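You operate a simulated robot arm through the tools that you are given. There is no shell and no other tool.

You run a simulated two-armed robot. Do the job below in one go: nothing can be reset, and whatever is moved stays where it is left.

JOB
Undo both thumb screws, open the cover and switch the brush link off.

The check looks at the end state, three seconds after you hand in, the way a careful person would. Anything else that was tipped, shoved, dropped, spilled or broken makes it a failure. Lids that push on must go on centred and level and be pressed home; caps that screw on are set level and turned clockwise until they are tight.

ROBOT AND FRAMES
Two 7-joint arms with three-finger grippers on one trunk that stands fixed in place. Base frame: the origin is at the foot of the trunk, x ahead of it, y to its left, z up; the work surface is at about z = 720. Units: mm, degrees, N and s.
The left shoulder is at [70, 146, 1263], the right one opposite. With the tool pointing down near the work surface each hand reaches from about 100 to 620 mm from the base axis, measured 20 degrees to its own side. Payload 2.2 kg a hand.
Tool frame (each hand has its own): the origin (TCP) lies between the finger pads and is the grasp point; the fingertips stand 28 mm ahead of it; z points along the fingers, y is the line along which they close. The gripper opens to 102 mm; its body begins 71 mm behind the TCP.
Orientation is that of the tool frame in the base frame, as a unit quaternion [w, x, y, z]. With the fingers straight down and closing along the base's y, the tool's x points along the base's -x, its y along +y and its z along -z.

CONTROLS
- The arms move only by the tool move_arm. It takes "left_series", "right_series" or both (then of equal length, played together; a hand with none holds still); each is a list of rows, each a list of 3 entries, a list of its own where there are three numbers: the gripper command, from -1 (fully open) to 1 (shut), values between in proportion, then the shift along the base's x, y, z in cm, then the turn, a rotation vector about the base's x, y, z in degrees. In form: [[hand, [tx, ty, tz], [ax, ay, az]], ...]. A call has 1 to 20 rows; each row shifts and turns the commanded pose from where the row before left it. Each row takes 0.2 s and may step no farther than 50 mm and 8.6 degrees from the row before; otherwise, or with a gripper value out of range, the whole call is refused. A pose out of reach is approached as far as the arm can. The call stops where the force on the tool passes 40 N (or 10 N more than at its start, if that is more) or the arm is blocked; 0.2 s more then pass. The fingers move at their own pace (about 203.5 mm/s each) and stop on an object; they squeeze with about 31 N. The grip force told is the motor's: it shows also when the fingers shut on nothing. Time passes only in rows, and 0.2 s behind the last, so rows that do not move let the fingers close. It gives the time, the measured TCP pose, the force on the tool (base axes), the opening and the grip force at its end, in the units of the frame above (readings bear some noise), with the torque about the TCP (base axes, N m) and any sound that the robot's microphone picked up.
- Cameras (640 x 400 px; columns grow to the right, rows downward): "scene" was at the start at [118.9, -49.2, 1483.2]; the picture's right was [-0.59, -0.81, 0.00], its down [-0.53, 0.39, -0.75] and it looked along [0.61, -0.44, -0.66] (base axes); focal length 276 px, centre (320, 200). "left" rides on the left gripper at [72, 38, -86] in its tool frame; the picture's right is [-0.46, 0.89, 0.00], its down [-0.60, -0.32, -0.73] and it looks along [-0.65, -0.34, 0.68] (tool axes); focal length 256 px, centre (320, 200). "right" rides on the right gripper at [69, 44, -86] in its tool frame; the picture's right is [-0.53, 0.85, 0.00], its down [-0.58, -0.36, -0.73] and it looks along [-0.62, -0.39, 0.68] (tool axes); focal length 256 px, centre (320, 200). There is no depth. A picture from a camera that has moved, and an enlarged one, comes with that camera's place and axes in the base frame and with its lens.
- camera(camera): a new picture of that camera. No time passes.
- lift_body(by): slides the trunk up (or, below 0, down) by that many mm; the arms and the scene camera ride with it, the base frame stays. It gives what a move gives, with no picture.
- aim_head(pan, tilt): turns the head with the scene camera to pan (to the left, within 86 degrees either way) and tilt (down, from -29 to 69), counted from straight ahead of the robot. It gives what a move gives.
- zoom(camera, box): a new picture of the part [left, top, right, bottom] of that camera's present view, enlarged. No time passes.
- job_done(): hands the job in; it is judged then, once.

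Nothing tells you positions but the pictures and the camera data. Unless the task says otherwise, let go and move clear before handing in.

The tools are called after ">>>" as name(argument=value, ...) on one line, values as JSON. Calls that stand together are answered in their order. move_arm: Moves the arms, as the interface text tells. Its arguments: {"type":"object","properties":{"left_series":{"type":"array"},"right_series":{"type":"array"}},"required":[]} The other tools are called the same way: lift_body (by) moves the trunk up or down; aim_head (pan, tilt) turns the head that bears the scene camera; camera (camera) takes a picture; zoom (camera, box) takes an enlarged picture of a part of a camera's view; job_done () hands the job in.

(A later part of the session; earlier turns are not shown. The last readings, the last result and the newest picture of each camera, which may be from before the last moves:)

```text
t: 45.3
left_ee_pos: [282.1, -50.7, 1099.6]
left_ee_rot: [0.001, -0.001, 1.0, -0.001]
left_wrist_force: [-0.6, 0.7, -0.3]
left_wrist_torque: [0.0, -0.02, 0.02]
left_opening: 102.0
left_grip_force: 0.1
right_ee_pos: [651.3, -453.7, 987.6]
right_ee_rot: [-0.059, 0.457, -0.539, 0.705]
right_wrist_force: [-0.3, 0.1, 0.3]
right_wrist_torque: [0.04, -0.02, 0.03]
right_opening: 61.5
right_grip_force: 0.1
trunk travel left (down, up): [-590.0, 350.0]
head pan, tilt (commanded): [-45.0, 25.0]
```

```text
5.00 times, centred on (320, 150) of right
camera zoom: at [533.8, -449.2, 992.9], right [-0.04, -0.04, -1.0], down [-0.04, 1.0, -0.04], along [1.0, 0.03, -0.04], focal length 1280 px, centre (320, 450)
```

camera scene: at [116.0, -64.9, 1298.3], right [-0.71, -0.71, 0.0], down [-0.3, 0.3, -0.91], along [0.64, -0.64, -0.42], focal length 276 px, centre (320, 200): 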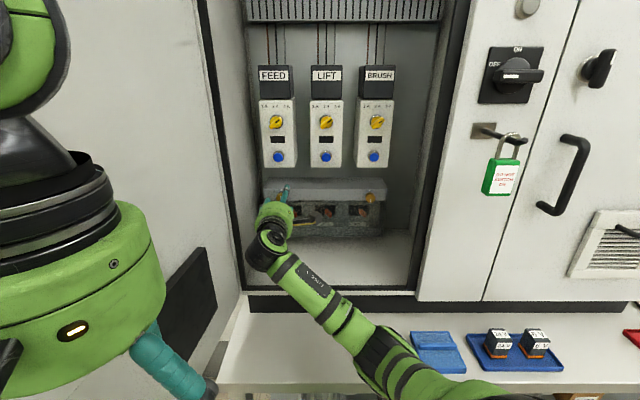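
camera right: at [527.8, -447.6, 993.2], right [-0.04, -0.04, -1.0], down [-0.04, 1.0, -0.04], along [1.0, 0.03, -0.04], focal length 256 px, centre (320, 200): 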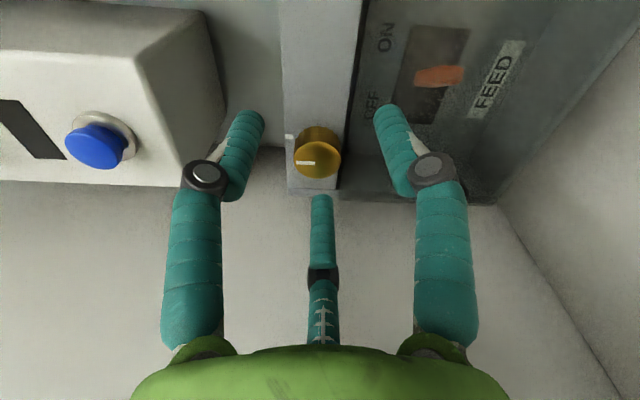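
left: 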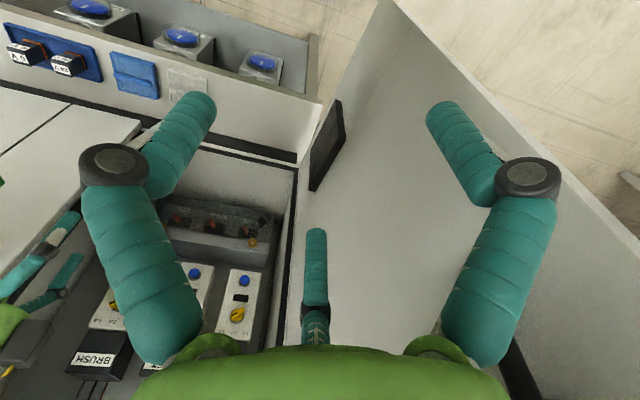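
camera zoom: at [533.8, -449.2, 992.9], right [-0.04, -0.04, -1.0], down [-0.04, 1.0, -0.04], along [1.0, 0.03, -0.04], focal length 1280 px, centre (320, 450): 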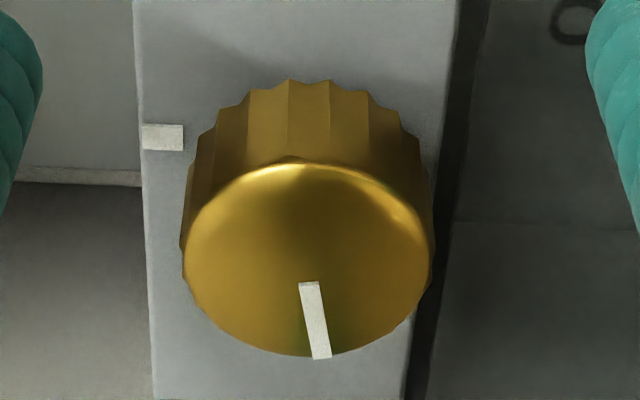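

>>> move_arm(right_series=[[0.4, [0, 0, 0.03], [0, 0, 0]], [1, [0, 0, 0], [0, 0, 0]], [1, [0, 0, 0], [0, 0, 0]], [1, [0, 0, 0], [-6, 6, 0]], [1, [0, 0, 0], [-6, 6, 0]], [1, [0, 0, 0], [-6, 6, 0]], [1, [0, 0, 0], [-6, 6, 0]], [1, [0, 0, 0], [-6, 6, 0]], [1, [0, 0, 0], [-6, 6, 0]], [1, [0, 0, 0], [-6, 6, 0]], [1, [0, 0, 0], [-6, 6, 0]], [1, [0, 0, 0], [-6, 6, 0]]])

>>> zoom(camera="right", box=[256, 110, 384, 190])

```text
t: 47.9
left_ee_pos: [281.7, -50.9, 1099.6]
left_ee_rot: [0.001, 0.0, 1.0, -0.001]
left_wrist_force: [-0.7, -0.3, -0.7]
left_wrist_torque: [0.0, -0.01, 0.0]
left_opening: 102.3
left_grip_force: 0.1
right_ee_pos: [652.0, -454.1, 988.9]
right_ee_rot: [0.392, 0.693, -0.14, 0.589]
right_wrist_force: [3.6, -3.8, 5.9]
right_wrist_torque: [-0.09, -0.12, 0.23]
right_opening: 24.1
right_grip_force: 44.9
trunk travel left (down, up): [-590.0, 350.0]
head pan, tilt (commanded): [-45.0, 25.0]
```

```text
5.00 times, centred on (320, 150) of right
camera zoom: at [580.9, -402.1, 1070.0], right [-0.7, -0.7, -0.18], down [-0.43, 0.6, -0.67], along [0.57, -0.39, -0.72], focal length 1280 px, centre (320, 450)
```

zoom: 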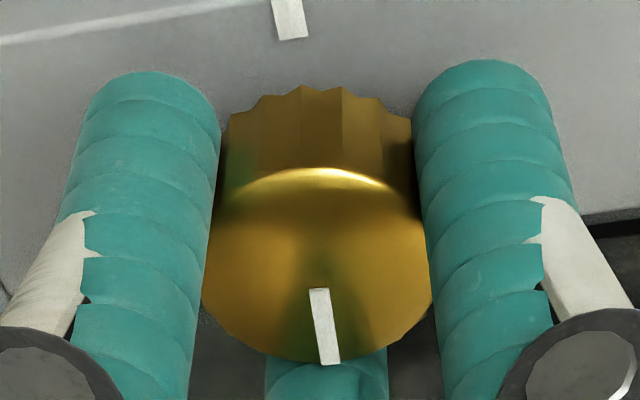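

>>> move_arm(right_series=[[1, [0, 0, 0], [-4, 4, 0]], [1, [0, 0, 0], [-4, 4, 0]]])

>>> zoom(camera="right", box=[256, 110, 384, 190])

```text
t: 48.5
left_ee_pos: [280.5, -50.2, 1099.8]
left_ee_rot: [0.001, -0.001, 1.0, -0.002]
left_wrist_force: [0.0, -0.3, 0.7]
left_wrist_torque: [0.0, 0.02, 0.0]
left_opening: 101.9
left_grip_force: 0.0
right_ee_pos: [653.2, -453.2, 989.1]
right_ee_rot: [0.447, 0.703, -0.072, 0.548]
right_wrist_force: [1.8, -3.5, 5.5]
right_wrist_torque: [0.17, -0.42, 0.11]
right_opening: 24.2
right_grip_force: 45.0
trunk travel left (down, up): [-590.0, 350.0]
head pan, tilt (commanded): [-45.0, 25.0]
```

```text
5.00 times, centred on (320, 150) of right
camera zoom: at [592.3, -390.5, 1071.3], right [-0.71, -0.71, 0.02], down [-0.53, 0.51, -0.68], along [0.47, -0.49, -0.73], focal length 1280 px, centre (320, 450)
```

zoom: 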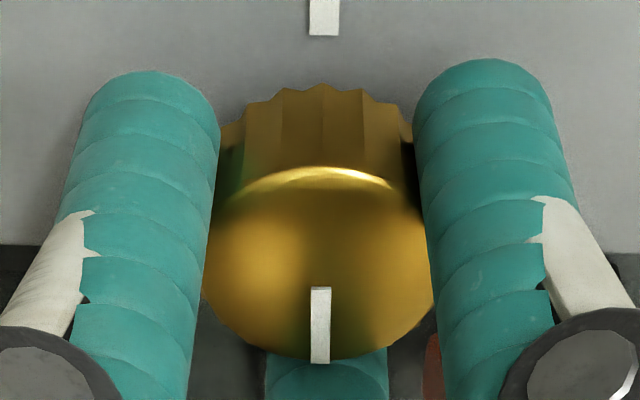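

The FEED screw is at its stop with its mark at 6 o'clock (0.42 N m). I'll relieve the torque, release and back off to see the cover.

>>> move_arm(right_series=[[1, [0, 0, 0], [2.5, -2.5, 0]], [0.3, [0, 0, 0], [0, 0, 0]], [-0.2, [0, 0, 0], [0, 0, 0]], [-0.2, [0, 0, 0], [0, 0, 0]], [-0.2, [-1.4, 1.4, 0], [0, 0, 0]], [-0.2, [-2.1, 2.1, 0], [0, 0, 0]], [-0.2, [-2.1, 2.1, 0], [0, 0, 0]], [-0.2, [-2.1, 2.1, 0], [0, 0, 0]]])

>>> camera(camera="right")

>>> camera(camera="scene")

>>> zoom(camera="scene", box=[245, 165, 405, 265])

```text
t: 50.3
left_ee_pos: [281.7, -49.9, 1099.7]
left_ee_rot: [0.001, -0.001, 1.0, -0.001]
left_wrist_force: [-0.6, 0.3, -0.1]
left_wrist_torque: [-0.03, 0.0, -0.01]
left_opening: 102.1
left_grip_force: 0.0
right_ee_pos: [574.7, -375.9, 988.4]
right_ee_rot: [0.43, 0.701, -0.094, 0.561]
right_wrist_force: [-0.2, 0.3, 1.0]
right_wrist_torque: [0.01, -0.01, -0.02]
right_opening: 61.2
right_grip_force: 0.0
trunk travel left (down, up): [-590.0, 350.0]
head pan, tilt (commanded): [-45.0, 25.0]
```

```text
taken
camera right: at [512.2, -316.4, 1070.8], right [-0.71, -0.71, -0.04], down [-0.5, 0.54, -0.68], along [0.5, -0.46, -0.73], focal length 256 px, centre (320, 200)
```

right: 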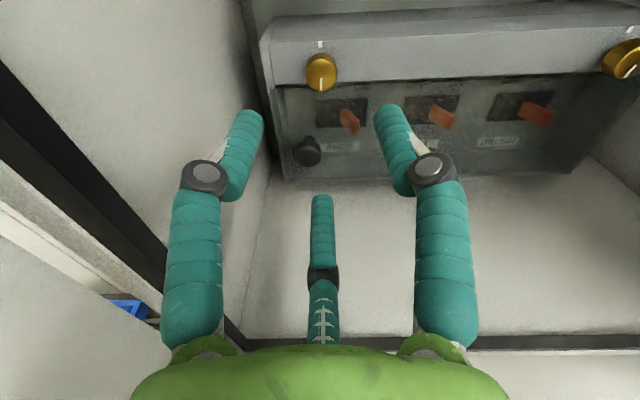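

```text
taken
camera scene: at [115.5, -64.3, 1298.4], right [-0.71, -0.71, 0.0], down [-0.3, 0.3, -0.91], along [0.64, -0.64, -0.42], focal length 276 px, centre (320, 200)
```

scene: 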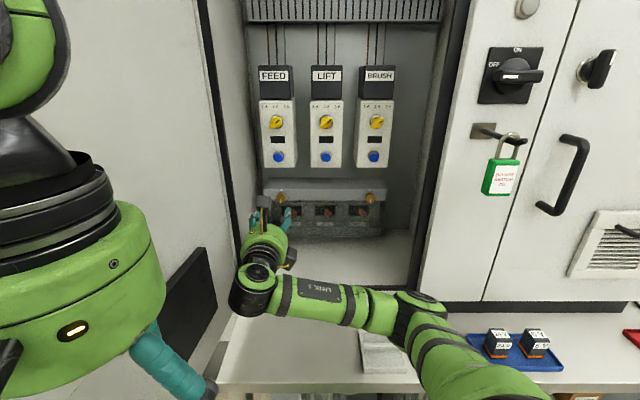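

```text
4.00 times, centred on (325, 215) of scene
camera zoom: at [115.5, -64.3, 1298.4], right [-0.71, -0.71, 0.0], down [-0.3, 0.3, -0.91], along [0.64, -0.64, -0.42], focal length 1104 px, centre (300, 140)
```

zoom: 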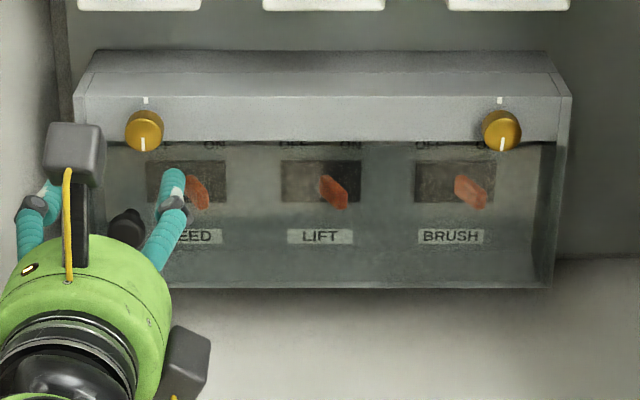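

Both marks are at 6 o'clock and the cover is still shut. Before pulling the knob I'll look for the hinge in close-ups from this better angle.

>>> zoom(camera="right", box=[250, 20, 410, 120])

>>> zoom(camera="right", box=[250, 100, 410, 200])

>>> zoom(camera="right", box=[480, 0, 640, 100])

>>> zoom(camera="right", box=[480, 90, 640, 190])

```text
4.00 times, centred on (330, 70) of right
camera zoom: at [512.2, -316.4, 1070.8], right [-0.71, -0.71, -0.04], down [-0.5, 0.54, -0.68], along [0.5, -0.46, -0.73], focal length 1024 px, centre (280, 720)
```

zoom: 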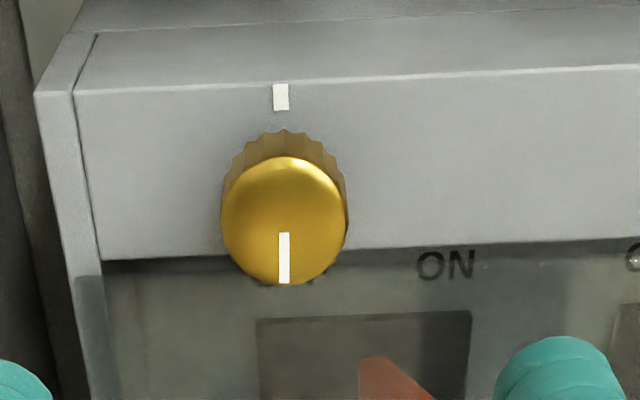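

```text
4.00 times, centred on (330, 150) of right
camera zoom: at [512.2, -316.4, 1070.8], right [-0.71, -0.71, -0.04], down [-0.5, 0.54, -0.68], along [0.5, -0.46, -0.73], focal length 1024 px, centre (280, 400)
```

zoom: 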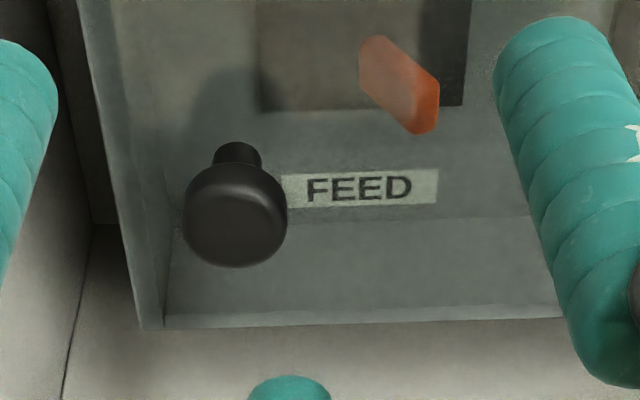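

```text
4.00 times, centred on (560, 50) of right
camera zoom: at [512.2, -316.4, 1070.8], right [-0.71, -0.71, -0.04], down [-0.5, 0.54, -0.68], along [0.5, -0.46, -0.73], focal length 1024 px, centre (-640, 800)
```

zoom: 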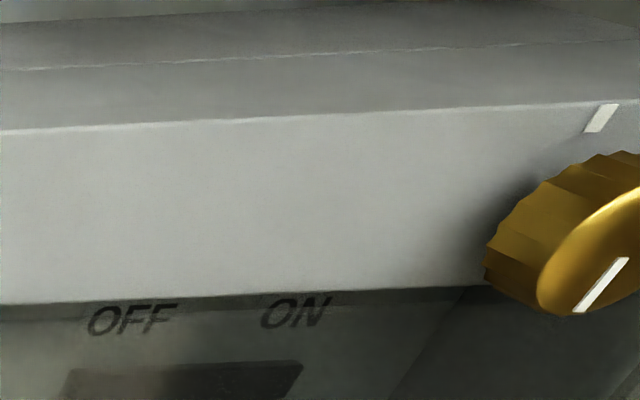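

```text
4.00 times, centred on (560, 140) of right
camera zoom: at [512.2, -316.4, 1070.8], right [-0.71, -0.71, -0.04], down [-0.5, 0.54, -0.68], along [0.5, -0.46, -0.73], focal length 1024 px, centre (-640, 440)
```

zoom: 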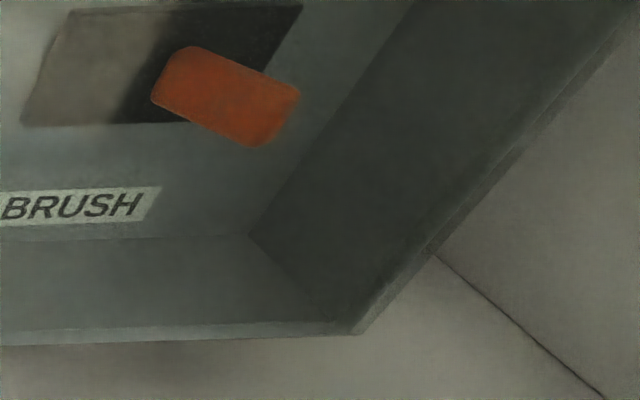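

No hinge hardware shows, so I'll find out by a gentle pull on the knob (axis about u = -155, z = 920, head face near d = 785). First I'll align in front of it.

>>> move_arm(right_series=[[-0.2, [0.52, 0.52, -3.4], [0, 0, 0]], [-0.2, [0.52, 0.52, -3.4], [0, 0, 0]], [-0.2, [1.4, -1.4, 0], [0, 0, 0]], [-0.2, [1.4, -1.4, 0], [0, 0, 0]], [-0.2, [0, 0, 0], [0, 0, 0]]])

>>> camera(camera="right")

>>> zoom(camera="scene", box=[205, 170, 365, 270])

```text
t: 51.5
left_ee_pos: [282.2, -50.3, 1099.8]
left_ee_rot: [0.001, -0.001, 1.0, 0.0]
left_wrist_force: [-0.8, 0.0, -0.1]
left_wrist_torque: [-0.02, -0.02, 0.01]
left_opening: 101.8
left_grip_force: 0.1
right_ee_pos: [612.9, -394.1, 919.9]
right_ee_rot: [0.43, 0.701, -0.093, 0.561]
right_wrist_force: [-1.0, 0.2, -0.3]
right_wrist_torque: [0.01, 0.01, 0.03]
right_opening: 61.1
right_grip_force: 0.1
trunk travel left (down, up): [-590.0, 350.0]
head pan, tilt (commanded): [-45.0, 25.0]
```

```text
taken
camera right: at [551.0, -335.7, 1001.3], right [-0.71, -0.71, -0.04], down [-0.5, 0.54, -0.68], along [0.5, -0.46, -0.73], focal length 256 px, centre (320, 200)
```

right: 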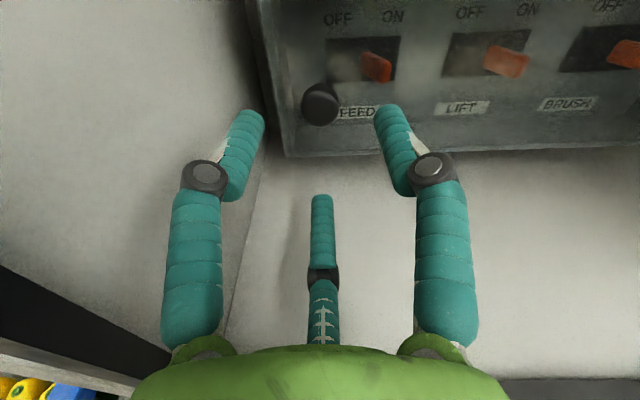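

```text
4.00 times, centred on (285, 220) of scene
camera zoom: at [115.6, -64.8, 1298.4], right [-0.71, -0.71, 0.0], down [-0.3, 0.3, -0.91], along [0.64, -0.64, -0.42], focal length 1104 px, centre (460, 120)
```

zoom: 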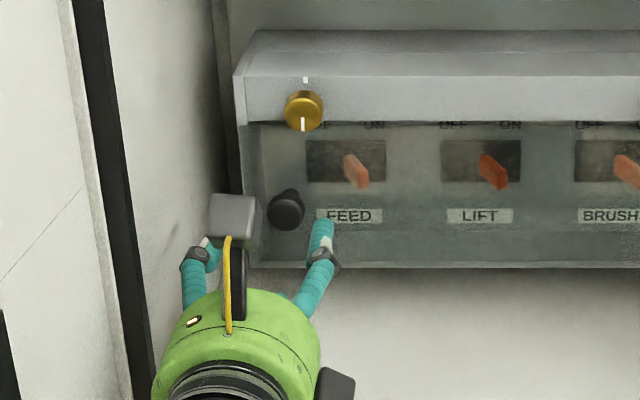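

>>> zoom(camera="right", box=[280, 75, 360, 125])

```text
8.00 times, centred on (320, 100) of right
camera zoom: at [551.0, -335.7, 1001.3], right [-0.71, -0.71, -0.04], down [-0.5, 0.54, -0.68], along [0.5, -0.46, -0.73], focal length 2048 px, centre (320, 1000)
```

zoom: 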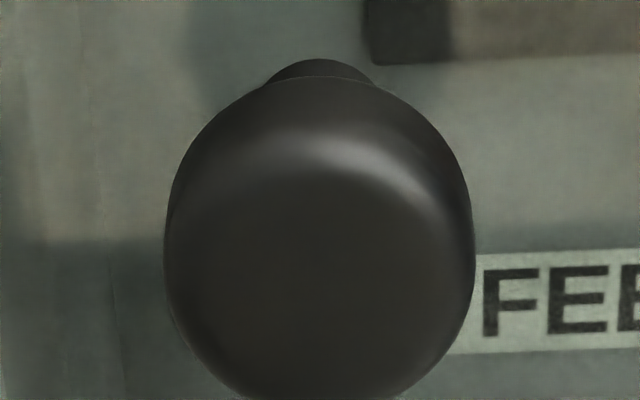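

The knob is centred on the tool axis. I'll move in around it and close gently.

>>> move_arm(right_series=[[-0.2, [1.4, -1.4, 0], [0, 0, 0]], [-0.2, [1.4, -1.4, 0], [0, 0, 0]], [-0.2, [1.0, -1.0, 0], [0, 0, 0]], [-0.2, [0.4, -0.4, 0], [0, 0, 0]], [0.4, [0, 0, 0], [0, 0, 0]], [1, [0, 0, 0], [0, 0, 0]], [1, [0, 0, 0], [0, 0, 0]]])

>>> camera(camera="right")

>>> zoom(camera="scene", box=[205, 170, 365, 270])

```text
t: 53.1
left_ee_pos: [282.9, -51.3, 1098.3]
left_ee_rot: [0.001, 0.0, 1.0, 0.0]
left_wrist_force: [-0.2, 0.2, 0.4]
left_wrist_torque: [0.02, 0.03, 0.0]
left_opening: 101.8
left_grip_force: 0.0
right_ee_pos: [656.1, -437.0, 918.1]
right_ee_rot: [0.429, 0.703, -0.092, 0.56]
right_wrist_force: [-1.8, 2.2, -8.8]
right_wrist_torque: [0.14, 0.22, -0.17]
right_opening: 24.8
right_grip_force: 44.8
trunk travel left (down, up): [-590.0, 350.0]
head pan, tilt (commanded): [-45.0, 25.0]
```

```text
taken
camera right: at [593.3, -377.6, 1000.6], right [-0.71, -0.71, -0.04], down [-0.5, 0.54, -0.68], along [0.5, -0.46, -0.73], focal length 256 px, centre (320, 200)
```

right: 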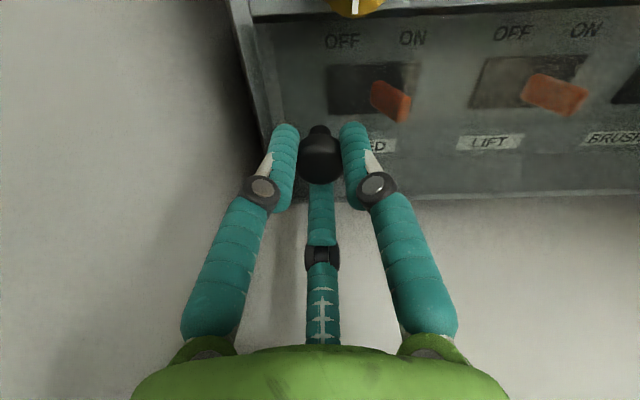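

```text
4.00 times, centred on (285, 220) of scene
camera zoom: at [116.9, -65.6, 1298.1], right [-0.71, -0.71, 0.0], down [-0.3, 0.3, -0.91], along [0.64, -0.64, -0.42], focal length 1104 px, centre (460, 120)
```

zoom: 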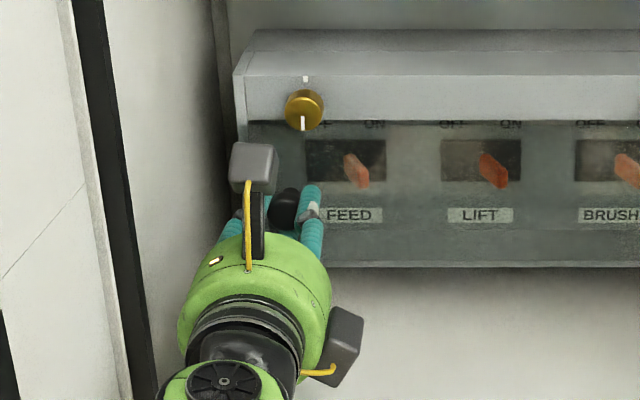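

The knob is held. Now I'll pull gently outward by a few millimetres and read the reaction.

>>> move_arm(right_series=[[1, [0, 0, -0.06], [0, 0, 0]], [1, [-0.14, 0.14, 0], [0, 0, 0]], [1, [-0.14, 0.14, 0], [0, 0, 0]]])

>>> zoom(camera="scene", box=[245, 165, 405, 265])

>>> camera(camera="right")

```text
t: 53.9
left_ee_pos: [282.5, -51.7, 1098.3]
left_ee_rot: [0.0, -0.001, 1.0, 0.0]
left_wrist_force: [-0.4, 0.0, 0.2]
left_wrist_torque: [-0.01, 0.02, -0.05]
left_opening: 102.2
left_grip_force: 0.1
right_ee_pos: [654.5, -433.8, 919.3]
right_ee_rot: [0.43, 0.702, -0.092, 0.561]
right_wrist_force: [0.5, -3.2, -8.6]
right_wrist_torque: [0.13, 0.09, 0.75]
right_opening: 24.7
right_grip_force: 45.3
trunk travel left (down, up): [-590.0, 350.0]
head pan, tilt (commanded): [-45.0, 25.0]
```

```text
4.00 times, centred on (325, 215) of scene
camera zoom: at [117.7, -66.7, 1298.0], right [-0.71, -0.71, 0.0], down [-0.3, 0.3, -0.91], along [0.64, -0.64, -0.42], focal length 1104 px, centre (300, 140)
```

zoom: 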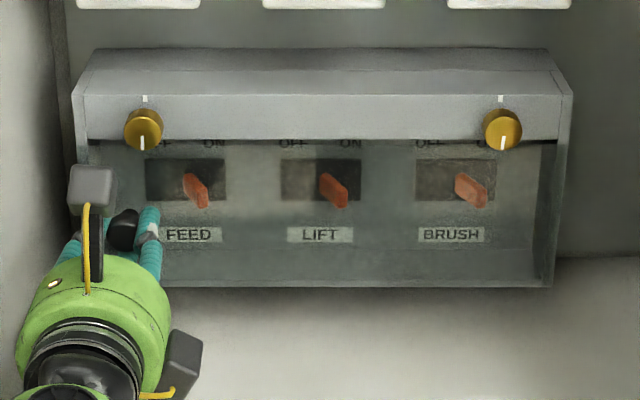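

```text
taken
camera right: at [591.4, -376.0, 1000.4], right [-0.71, -0.71, -0.04], down [-0.5, 0.54, -0.68], along [0.5, -0.46, -0.73], focal length 256 px, centre (320, 200)
```

right: 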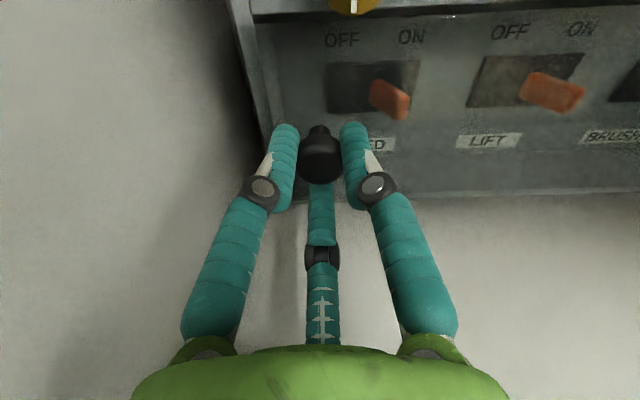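

The cover moved about 3 mm with almost no force, and the reaction torque is about the vertical axis (0.75 N m). That means it is hinged along its right-hand edge and swings out like a door. I'll follow that arc in small steps, yawing with it.

>>> move_arm(right_series=[[1, [-0.1, 0.08, 0], [0, 0, 0.8]], [1, [-0.65, 0.47, 0], [0, 0, 1.5]], [1, [-0.65, 0.47, 0], [0, 0, 1.5]]])

>>> zoom(camera="scene", box=[245, 165, 405, 265])

>>> camera(camera="right")

```text
t: 54.7
left_ee_pos: [282.3, -52.5, 1099.5]
left_ee_rot: [-0.001, 0.0, 1.0, 0.0]
left_wrist_force: [0.2, 1.1, -0.2]
left_wrist_torque: [-0.01, -0.02, 0.0]
left_opening: 102.2
left_grip_force: 0.1
right_ee_pos: [638.8, -424.4, 917.2]
right_ee_rot: [0.409, 0.705, -0.069, 0.575]
right_wrist_force: [-2.1, -2.9, -8.8]
right_wrist_torque: [0.0, 0.17, -0.35]
right_opening: 24.7
right_grip_force: 44.8
trunk travel left (down, up): [-590.0, 350.0]
head pan, tilt (commanded): [-45.0, 25.0]
```

```text
4.00 times, centred on (325, 215) of scene
camera zoom: at [116.7, -66.6, 1298.1], right [-0.71, -0.71, 0.0], down [-0.3, 0.3, -0.91], along [0.64, -0.64, -0.42], focal length 1104 px, centre (300, 140)
```

zoom: 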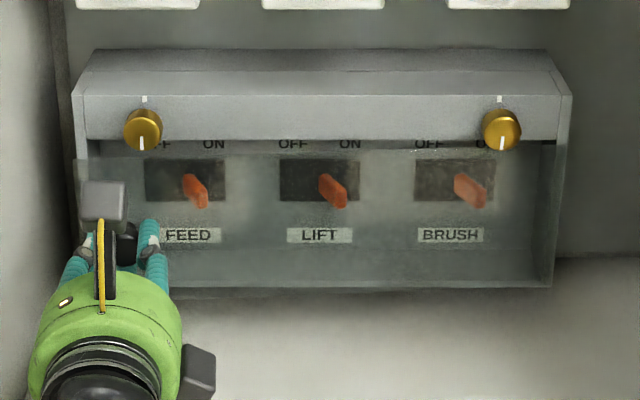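

```text
taken
camera right: at [572.6, -370.0, 1000.4], right [-0.66, -0.75, -0.04], down [-0.53, 0.5, -0.68], along [0.53, -0.42, -0.73], focal length 256 px, centre (320, 200)
```

right: 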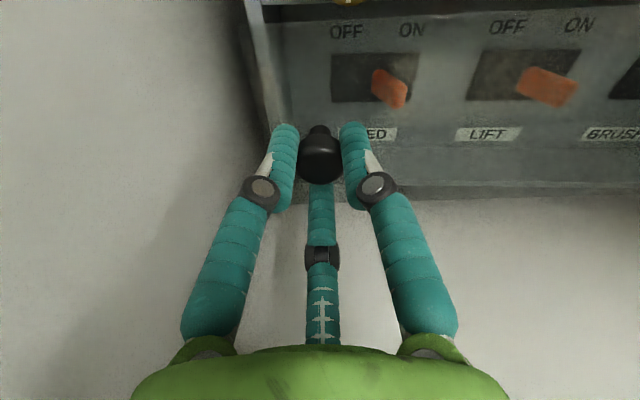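

The clear front panel is swinging out on a hinge at its right edge, and the measured position matches that arc within a millimetre. I'll continue along it.

>>> move_arm(right_series=[[1, [-1.37, 0.85, -0.05], [0, 0, 2.8]], [1, [-1.41, 0.78, 0], [0, 0, 3]], [1, [-1.46, 0.69, 0], [0, 0, 3]], [1, [-1.48, 0.62, 0], [0, 0, 3]], [1, [-1.52, 0.54, 0], [0, 0, 3]], [1, [-1.54, 0.47, 0], [0, 0, 3]]])

>>> camera(camera="scene")

>>> camera(camera="right")

```text
t: 56.1
left_ee_pos: [282.0, -52.1, 1099.1]
left_ee_rot: [0.0, -0.001, 1.0, 0.0]
left_wrist_force: [-0.9, -1.3, 0.3]
left_wrist_torque: [0.0, 0.01, 0.0]
left_opening: 102.0
left_grip_force: 0.0
right_ee_pos: [552.2, -385.2, 916.7]
right_ee_rot: [0.316, 0.706, 0.04, 0.632]
right_wrist_force: [-3.2, -2.6, -4.2]
right_wrist_torque: [0.32, 0.56, -0.43]
right_opening: 24.7
right_grip_force: 45.0
trunk travel left (down, up): [-590.0, 350.0]
head pan, tilt (commanded): [-45.0, 25.0]
```

```text
taken
camera scene: at [116.0, -66.7, 1298.2], right [-0.71, -0.71, 0.0], down [-0.3, 0.3, -0.91], along [0.64, -0.64, -0.42], focal length 276 px, centre (320, 200)
```

scene: 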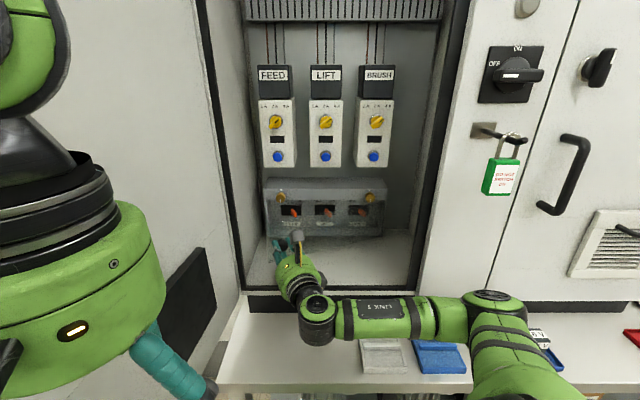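

```text
taken
camera right: at [472.1, -354.2, 1000.2], right [-0.4, -0.92, -0.04], down [-0.66, 0.32, -0.68], along [0.64, -0.24, -0.73], focal length 256 px, centre (320, 200)
```

right: 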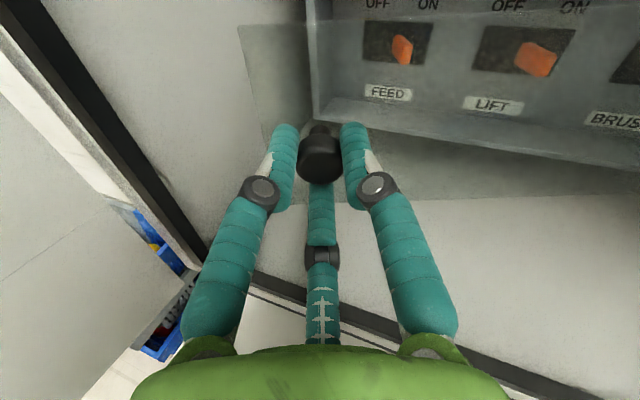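

The cover is about 22° open and following well. I'll carry on along the arc.

>>> move_arm(right_series=[[1, [-1.56, 0.37, 0], [0, 0, 2.5]], [1, [-1.59, 0.3, 0], [0, 0, 3]], [1, [-1.6, 0.21, 0], [0, 0, 3]], [1, [-1.6, 0.13, 0], [0, 0, 3]]])

>>> camera(camera="scene")

```text
t: 57.1
left_ee_pos: [282.2, -52.2, 1099.5]
left_ee_rot: [0.0, -0.001, 1.0, 0.001]
left_wrist_force: [0.3, -1.0, -0.1]
left_wrist_torque: [0.01, 0.02, 0.03]
left_opening: 101.9
left_grip_force: 0.2
right_ee_pos: [487.6, -374.9, 917.6]
right_ee_rot: [0.251, 0.699, 0.111, 0.66]
right_wrist_force: [-0.5, -4.2, -5.9]
right_wrist_torque: [0.07, 0.71, -0.07]
right_opening: 24.7
right_grip_force: 44.8
trunk travel left (down, up): [-590.0, 350.0]
head pan, tilt (commanded): [-45.0, 25.0]
```

```text
taken
camera scene: at [116.6, -66.8, 1298.1], right [-0.71, -0.71, 0.0], down [-0.3, 0.3, -0.91], along [0.64, -0.64, -0.42], focal length 276 px, centre (320, 200)
```

scene: 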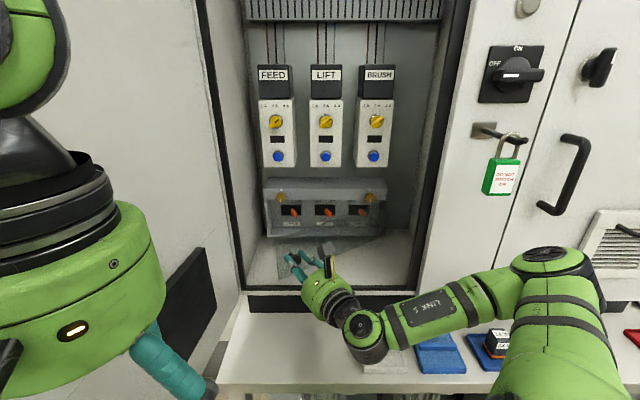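

The elbow is rising towards the padlock as the arm folds, so I won't pull further in this posture. I'll open the fingers around the knob, roll the hand clockwise (which lowers the elbow), and check before regripping.

>>> move_arm(right_series=[[0.3, [0, 0, 0], [0, 0, 0]], [-0.2, [0, 0, 0], [0, 0, 0]], [-0.2, [0, 0, 0], [0, 0, 0]], [-0.2, [0, 0, 0], [8.3, -1.73, 0]], [-0.2, [0, 0, 0], [8.3, -1.73, 0]], [-0.2, [0, 0, 0], [8.3, -1.73, 0]], [-0.2, [0, 0, 0], [8.3, -1.73, 0]], [-0.2, [0, 0, 0], [8.3, -1.73, 0]], [-0.2, [0, 0, 0], [8.3, -1.73, 0]]])

>>> camera(camera="scene")

>>> camera(camera="right")

```text
t: 59.1
left_ee_pos: [282.0, -50.2, 1098.2]
left_ee_rot: [0.001, 0.0, 1.0, -0.001]
left_wrist_force: [-0.5, -0.7, 0.4]
left_wrist_torque: [0.0, 0.02, 0.01]
left_opening: 101.7
left_grip_force: 0.1
right_ee_pos: [487.9, -375.1, 918.7]
right_ee_rot: [-0.058, 0.679, -0.201, 0.704]
right_wrist_force: [0.5, -0.4, -0.5]
right_wrist_torque: [-0.05, -0.01, -0.01]
right_opening: 61.6
right_grip_force: 0.1
trunk travel left (down, up): [-590.0, 350.0]
head pan, tilt (commanded): [-45.0, 25.0]
```

```text
taken
camera scene: at [115.9, -64.9, 1298.3], right [-0.71, -0.71, 0.0], down [-0.3, 0.3, -0.91], along [0.64, -0.64, -0.42], focal length 276 px, centre (320, 200)
```

scene: 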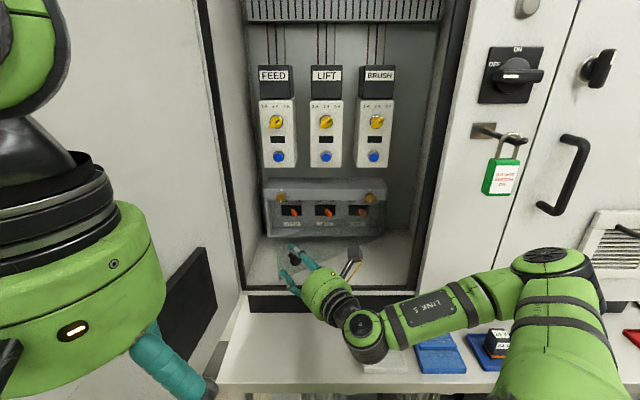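

```text
taken
camera right: at [390.3, -419.8, 968.5], right [-0.12, -0.58, -0.8], down [-0.6, 0.69, -0.4], along [0.79, 0.44, -0.44], focal length 256 px, centre (320, 200)
```

right: 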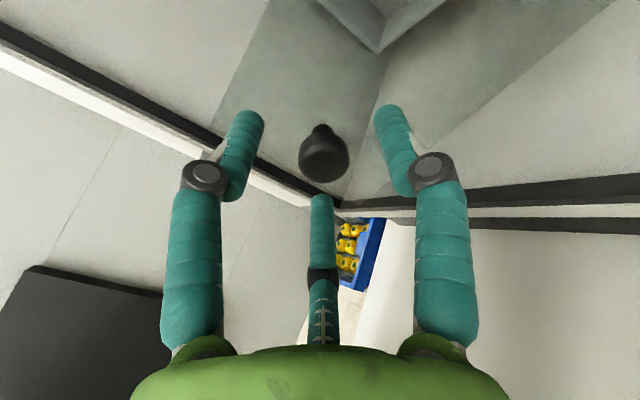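

The clear panel stays at about 33° by itself, and there is nothing more to gain by pulling here because the elbow is near the padlock. The plan is to back off the knob, raise the trunk while keeping the hand low so the elbow moves away from the padlock, then hook over the panel's top edge and swing it fully open.

>>> move_arm(right_series=[[-0.2, [-1.2, 0.25, 0], [0, 0, 0]], [-0.2, [-1.2, 0.25, 0], [0, 0, 0]], [-0.2, [-0.6, 0.12, 0], [0, 0, 0]]])

>>> camera(camera="right")

>>> camera(camera="scene")

```text
t: 59.9
left_ee_pos: [281.8, -49.8, 1100.2]
left_ee_rot: [0.001, -0.001, 1.0, 0.0]
left_wrist_force: [-0.5, -0.3, -0.1]
left_wrist_torque: [-0.03, 0.01, 0.0]
left_opening: 102.0
left_grip_force: 0.1
right_ee_pos: [457.0, -366.6, 918.5]
right_ee_rot: [-0.057, 0.679, -0.199, 0.705]
right_wrist_force: [-0.8, 0.2, 0.9]
right_wrist_torque: [-0.03, -0.01, -0.01]
right_opening: 61.0
right_grip_force: 0.0
trunk travel left (down, up): [-590.0, 350.0]
head pan, tilt (commanded): [-45.0, 25.0]
```

```text
taken
camera right: at [360.1, -413.2, 968.5], right [-0.12, -0.58, -0.8], down [-0.6, 0.69, -0.41], along [0.79, 0.43, -0.44], focal length 256 px, centre (320, 200)
```

right: 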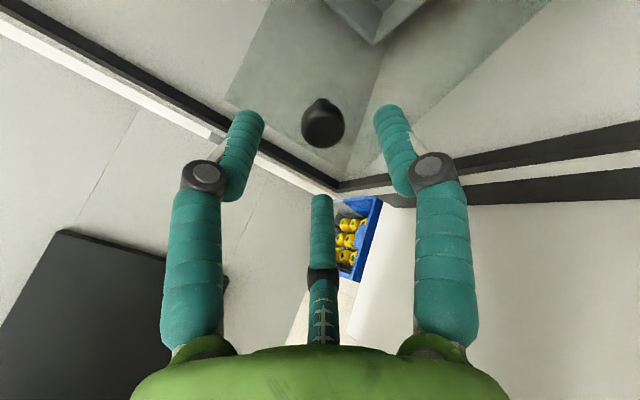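

```text
taken
camera scene: at [115.8, -64.9, 1298.3], right [-0.71, -0.71, 0.0], down [-0.3, 0.3, -0.91], along [0.64, -0.64, -0.42], focal length 276 px, centre (320, 200)
```

scene: 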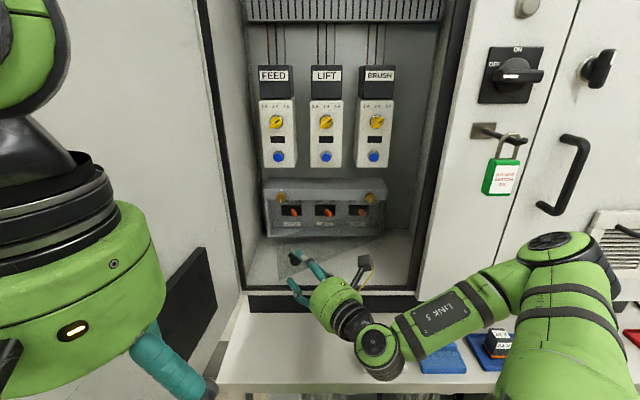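

>>> move_arm(right_series=[[-0.2, [0, 0, -1.5], [0, 0, 0]], [-0.2, [0, 0, -1.5], [0, 0, 0]]])

>>> lift_body(by=30)

>>> camera(camera="scene")

```text
t: 60.5
left_ee_pos: [281.2, -51.0, 1099.1]
left_ee_rot: [0.0, -0.001, 1.0, -0.001]
left_wrist_force: [-0.2, -0.1, 0.1]
left_wrist_torque: [-0.02, -0.01, 0.03]
left_opening: 102.0
left_grip_force: 0.0
right_ee_pos: [458.5, -366.7, 888.1]
right_ee_rot: [-0.057, 0.679, -0.2, 0.704]
right_wrist_force: [0.3, 0.0, 0.3]
right_wrist_torque: [0.03, 0.0, 0.01]
right_opening: 61.4
right_grip_force: 0.1
trunk travel left (down, up): [-590.0, 350.0]
head pan, tilt (commanded): [-45.0, 25.0]
```

```text
t: 61.2
left_ee_pos: [281.5, -50.4, 1128.6]
left_ee_rot: [0.0, -0.001, 1.0, -0.001]
left_wrist_force: [-0.1, 0.7, -0.9]
left_wrist_torque: [-0.02, 0.0, 0.01]
left_opening: 102.1
left_grip_force: 0.0
right_ee_pos: [458.2, -368.1, 917.8]
right_ee_rot: [-0.055, 0.679, -0.201, 0.704]
right_wrist_force: [0.7, 0.5, -0.1]
right_wrist_torque: [0.0, -0.04, 0.0]
right_opening: 61.2
right_grip_force: 0.1
trunk travel left (down, up): [-620.0, 320.0]
head pan, tilt (commanded): [-45.0, 25.0]
```

```text
taken
camera scene: at [116.2, -65.1, 1328.3], right [-0.71, -0.71, 0.0], down [-0.3, 0.3, -0.91], along [0.64, -0.64, -0.42], focal length 276 px, centre (320, 200)
```

scene: 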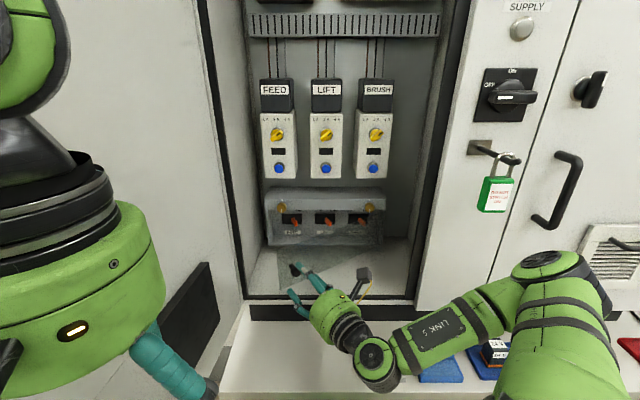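

Raising the trunk while lowering the hand keeps the elbow away from the padlock. I'll repeat it in small steps.

>>> move_arm(right_series=[[-0.2, [0, 0, -1.5], [0, 0, 0]], [-0.2, [0, 0, -1.5], [0, 0, 0]]])

>>> lift_body(by=30)

>>> move_arm(right_series=[[-0.2, [0, 0, -1.5], [0, 0, 0]], [-0.2, [0, 0, -1.5], [0, 0, 0]]])

>>> lift_body(by=30)

>>> camera(camera="scene")

```text
t: 61.8
left_ee_pos: [281.2, -49.9, 1128.4]
left_ee_rot: [0.001, 0.0, 1.0, -0.001]
left_wrist_force: [-0.1, 0.5, -0.8]
left_wrist_torque: [0.0, 0.01, 0.05]
left_opening: 101.8
left_grip_force: 0.1
right_ee_pos: [460.1, -368.5, 887.9]
right_ee_rot: [-0.057, 0.679, -0.2, 0.704]
right_wrist_force: [-0.5, 0.2, 0.1]
right_wrist_torque: [-0.01, 0.0, 0.0]
right_opening: 61.1
right_grip_force: 0.0
trunk travel left (down, up): [-620.0, 320.0]
head pan, tilt (commanded): [-45.0, 25.0]
```

```text
t: 62.6
left_ee_pos: [282.6, -50.1, 1158.8]
left_ee_rot: [0.0, -0.001, 1.0, -0.001]
left_wrist_force: [-0.3, -0.6, -0.9]
left_wrist_torque: [0.0, 0.02, 0.0]
left_opening: 101.9
left_grip_force: 0.1
right_ee_pos: [458.3, -369.1, 917.1]
right_ee_rot: [-0.057, 0.679, -0.2, 0.704]
right_wrist_force: [-0.3, 0.4, 0.0]
right_wrist_torque: [-0.02, -0.04, -0.01]
right_opening: 61.3
right_grip_force: 0.0
trunk travel left (down, up): [-650.0, 290.0]
head pan, tilt (commanded): [-45.0, 25.0]
```

```text
t: 63.2
left_ee_pos: [281.8, -50.3, 1159.9]
left_ee_rot: [0.001, 0.0, 1.0, -0.001]
left_wrist_force: [0.1, -0.7, -0.5]
left_wrist_torque: [0.01, 0.03, -0.01]
left_opening: 102.0
left_grip_force: 0.0
right_ee_pos: [458.1, -368.5, 888.7]
right_ee_rot: [-0.057, 0.679, -0.201, 0.704]
right_wrist_force: [-0.5, 0.6, -0.7]
right_wrist_torque: [0.02, -0.01, 0.03]
right_opening: 61.3
right_grip_force: 0.0
trunk travel left (down, up): [-650.0, 290.0]
head pan, tilt (commanded): [-45.0, 25.0]
```

```text
t: 63.9
left_ee_pos: [282.4, -51.1, 1189.6]
left_ee_rot: [0.0, -0.001, 1.0, 0.0]
left_wrist_force: [0.0, -1.1, 0.0]
left_wrist_torque: [-0.04, 0.02, -0.01]
left_opening: 102.0
left_grip_force: 0.2
right_ee_pos: [459.7, -368.6, 918.0]
right_ee_rot: [-0.056, 0.679, -0.2, 0.704]
right_wrist_force: [0.1, -0.1, -0.5]
right_wrist_torque: [-0.03, -0.07, -0.01]
right_opening: 61.3
right_grip_force: 0.1
trunk travel left (down, up): [-680.0, 260.0]
head pan, tilt (commanded): [-45.0, 25.0]
```

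```text
taken
camera scene: at [116.2, -65.0, 1388.3], right [-0.71, -0.71, 0.0], down [-0.3, 0.3, -0.91], along [0.64, -0.64, -0.42], focal length 276 px, centre (320, 200)
```

scene: 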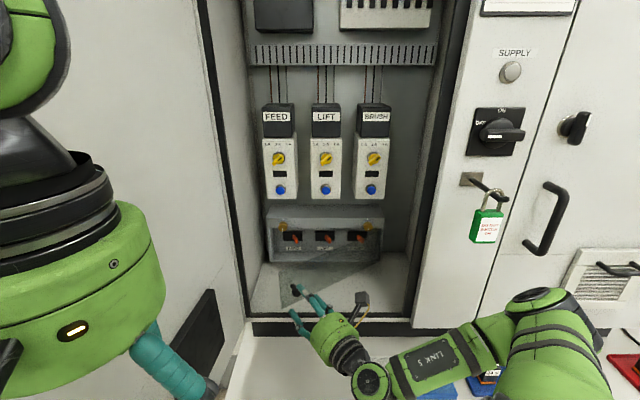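

>>> move_arm(right_series=[[-0.2, [0, 0, -2], [0, 0, 0]], [-0.2, [0, 0, -2], [0, 0, 0]]])

>>> lift_body(by=40)

>>> move_arm(right_series=[[-0.2, [0, 0, -2], [0, 0, 0]], [-0.2, [0, 0, -2], [0, 0, 0]]])

>>> lift_body(by=40)

>>> camera(camera="scene")

```text
t: 64.5
left_ee_pos: [282.4, -51.3, 1189.8]
left_ee_rot: [-0.001, -0.001, 1.0, 0.0]
left_wrist_force: [-0.3, 1.1, 0.9]
left_wrist_torque: [0.0, 0.01, -0.01]
left_opening: 101.9
left_grip_force: 0.0
right_ee_pos: [459.2, -368.2, 876.8]
right_ee_rot: [-0.057, 0.679, -0.199, 0.705]
right_wrist_force: [0.0, -1.0, -0.2]
right_wrist_torque: [0.03, -0.01, -0.02]
right_opening: 61.2
right_grip_force: 0.0
trunk travel left (down, up): [-680.0, 260.0]
head pan, tilt (commanded): [-45.0, 25.0]
```

```text
t: 65.4
left_ee_pos: [282.8, -51.2, 1228.9]
left_ee_rot: [0.0, -0.001, 1.0, -0.001]
left_wrist_force: [-0.5, 0.7, 0.4]
left_wrist_torque: [-0.02, 0.01, 0.01]
left_opening: 102.3
left_grip_force: 0.1
right_ee_pos: [459.0, -368.5, 916.7]
right_ee_rot: [-0.056, 0.679, -0.2, 0.704]
right_wrist_force: [-0.4, 0.1, 0.4]
right_wrist_torque: [-0.01, 0.0, 0.0]
right_opening: 61.3
right_grip_force: 0.0
trunk travel left (down, up): [-720.0, 220.0]
head pan, tilt (commanded): [-45.0, 25.0]
```

```text
t: 66.0
left_ee_pos: [281.9, -50.6, 1229.4]
left_ee_rot: [0.0, 0.001, 1.0, 0.0]
left_wrist_force: [0.5, 0.9, 0.4]
left_wrist_torque: [0.03, -0.01, 0.02]
left_opening: 101.7
left_grip_force: 0.0
right_ee_pos: [459.3, -369.5, 877.4]
right_ee_rot: [-0.057, 0.679, -0.2, 0.704]
right_wrist_force: [-0.4, 0.1, 0.1]
right_wrist_torque: [0.0, 0.01, -0.04]
right_opening: 61.2
right_grip_force: 0.1
trunk travel left (down, up): [-720.0, 220.0]
head pan, tilt (commanded): [-45.0, 25.0]
```

```text
t: 66.8
left_ee_pos: [282.3, -50.5, 1268.7]
left_ee_rot: [0.0, -0.001, 1.0, 0.0]
left_wrist_force: [-0.1, -0.4, 0.6]
left_wrist_torque: [0.0, 0.04, 0.04]
left_opening: 101.9
left_grip_force: 0.1
right_ee_pos: [457.6, -367.1, 917.3]
right_ee_rot: [-0.056, 0.679, -0.2, 0.704]
right_wrist_force: [1.1, -0.3, -0.8]
right_wrist_torque: [0.01, -0.04, -0.02]
right_opening: 61.2
right_grip_force: 0.1
trunk travel left (down, up): [-760.0, 180.0]
head pan, tilt (commanded): [-45.0, 25.0]
```

```text
taken
camera scene: at [116.2, -65.0, 1468.3], right [-0.71, -0.71, 0.0], down [-0.3, 0.3, -0.91], along [0.64, -0.64, -0.42], focal length 276 px, centre (320, 200)
```

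scene: 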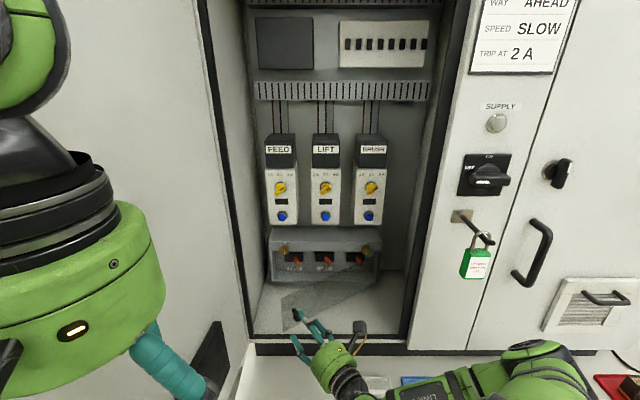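

The elbow is now well clear of the padlock. Next I'll lift the hand above the panel's top edge (z ≈ 974) and square it up again, with the fingers closed.

>>> aim_head(pan=-45, tilt=35)

>>> move_arm(right_series=[[0.5, [0, 0, 3], [0, 0, 0]], [1, [0, 0, 3], [0, 0, 0]], [1, [0, 0, 3], [0, 0, 0]], [1, [0, 0, 3], [0, 0, 0]], [1, [0, 0, 3], [0, 0, 0]], [1, [0, 0, 0], [0, 0, -8.25]], [1, [0, 0, 0], [0, 0, -8.25]], [1, [0, 0, 0], [0, 0, -8.25]], [1, [0, 0, 0], [0, 0, -8.25]]])

>>> camera(camera="scene")

>>> camera(camera="right")

```text
t: 67.5
left_ee_pos: [282.3, -50.7, 1269.6]
left_ee_rot: [0.001, 0.0, 1.0, -0.001]
left_wrist_force: [0.4, 0.1, 0.2]
left_wrist_torque: [-0.02, 0.01, -0.03]
left_opening: 102.2
left_grip_force: 0.0
right_ee_pos: [457.6, -367.3, 917.8]
right_ee_rot: [-0.057, 0.679, -0.2, 0.704]
right_wrist_force: [0.4, 0.3, -1.0]
right_wrist_torque: [0.01, 0.04, -0.02]
right_opening: 61.1
right_grip_force: 0.1
trunk travel left (down, up): [-760.0, 180.0]
head pan, tilt (commanded): [-45.0, 35.0]
```

```text
t: 69.5
left_ee_pos: [282.9, -49.4, 1269.4]
left_ee_rot: [0.0, -0.001, 1.0, -0.001]
left_wrist_force: [-0.5, 0.1, -0.9]
left_wrist_torque: [-0.01, -0.01, 0.02]
left_opening: 102.1
left_grip_force: 0.1
right_ee_pos: [459.6, -365.9, 1068.5]
right_ee_rot: [0.147, 0.594, -0.385, 0.691]
right_wrist_force: [-0.4, -0.5, -0.5]
right_wrist_torque: [0.01, -0.02, 0.0]
right_opening: 2.1
right_grip_force: 31.2
trunk travel left (down, up): [-760.0, 180.0]
head pan, tilt (commanded): [-45.0, 35.0]
```

```text
taken
camera scene: at [113.8, -61.3, 1452.6], right [-0.71, -0.71, 0.0], down [-0.41, 0.41, -0.82], along [0.58, -0.58, -0.57], focal length 276 px, centre (320, 200)
```

scene: 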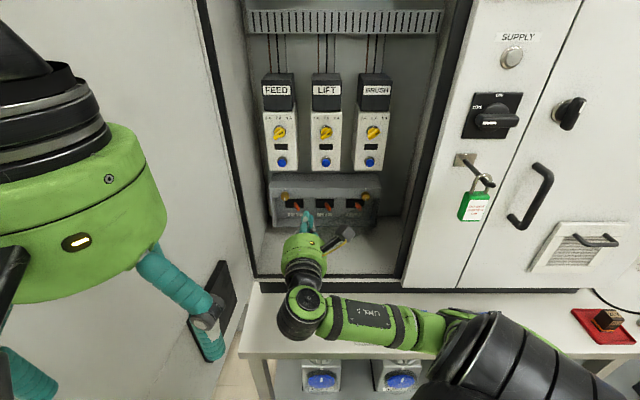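

```text
taken
camera right: at [352.6, -351.8, 1118.2], right [-0.42, -0.42, -0.8], down [-0.13, 0.9, -0.41], along [0.9, -0.07, -0.44], focal length 256 px, centre (320, 200)
```

right: 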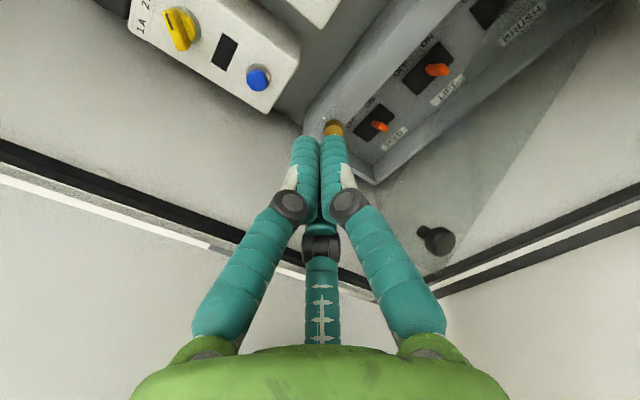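

The hand is above the panel with a clear view. I'll roll slightly, then pitch the closed fingers down while moving over the panel's top edge to the inside.

>>> move_arm(right_series=[[1, [0, 0, 0], [-6, 6, 0]], [1, [0, 0, 0], [-6, 6, 0]], [1, [0, 0, 0], [-6, 6, 0]], [1, [0, 0, 0], [-6, 6, 0]], [1, [0, 0, 0], [-6, 6, 0]], [1, [0, 0, 0], [-6, 6, 0]], [1, [1.77, -0.97, -0.47], [5.3, 5.3, 0]], [1, [1.77, -0.97, -0.47], [5.3, 5.3, 0]], [1, [1.77, -0.97, -0.47], [5.3, 5.3, 0]], [1, [1.77, -0.97, -0.47], [5.3, 5.3, 0]], [1, [1.77, -0.97, -0.47], [5.3, 5.3, 0]], [1, [1.77, -0.97, -0.47], [5.3, 5.3, 0]]])

>>> camera(camera="scene")

>>> camera(camera="right")

```text
t: 72.1
left_ee_pos: [283.5, -49.7, 1268.6]
left_ee_rot: [0.001, -0.001, 1.0, 0.0]
left_wrist_force: [0.2, 0.0, 0.4]
left_wrist_torque: [0.0, -0.02, -0.03]
left_opening: 102.0
left_grip_force: 0.0
right_ee_pos: [565.6, -424.9, 1038.7]
right_ee_rot: [0.231, 0.917, -0.121, 0.302]
right_wrist_force: [0.0, -0.6, 0.3]
right_wrist_torque: [0.0, -0.03, -0.01]
right_opening: 2.0
right_grip_force: 31.7
trunk travel left (down, up): [-760.0, 180.0]
head pan, tilt (commanded): [-45.0, 35.0]
```

```text
taken
camera scene: at [114.0, -62.3, 1452.4], right [-0.71, -0.71, 0.0], down [-0.41, 0.41, -0.82], along [0.58, -0.58, -0.57], focal length 276 px, centre (320, 200)
```

scene: 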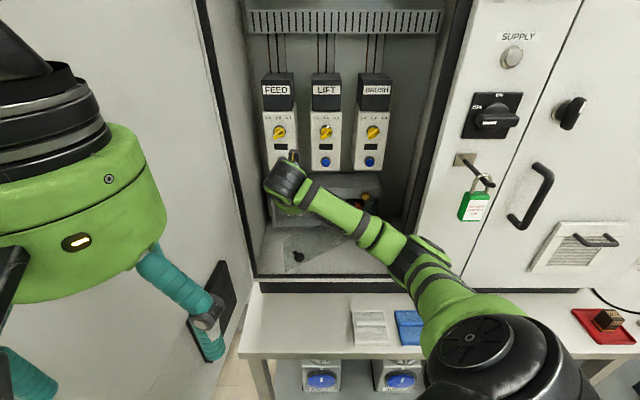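

```text
taken
camera right: at [561.6, -425.4, 1159.3], right [-0.73, -0.69, -0.03], down [-0.69, 0.73, 0.04], along [-0.01, 0.05, -1.0], focal length 256 px, centre (320, 200)
```

right: 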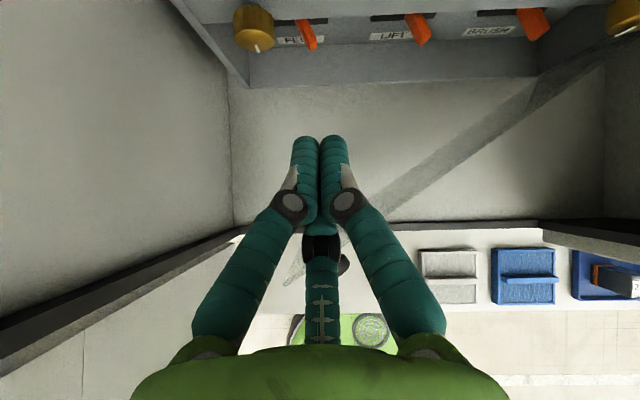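

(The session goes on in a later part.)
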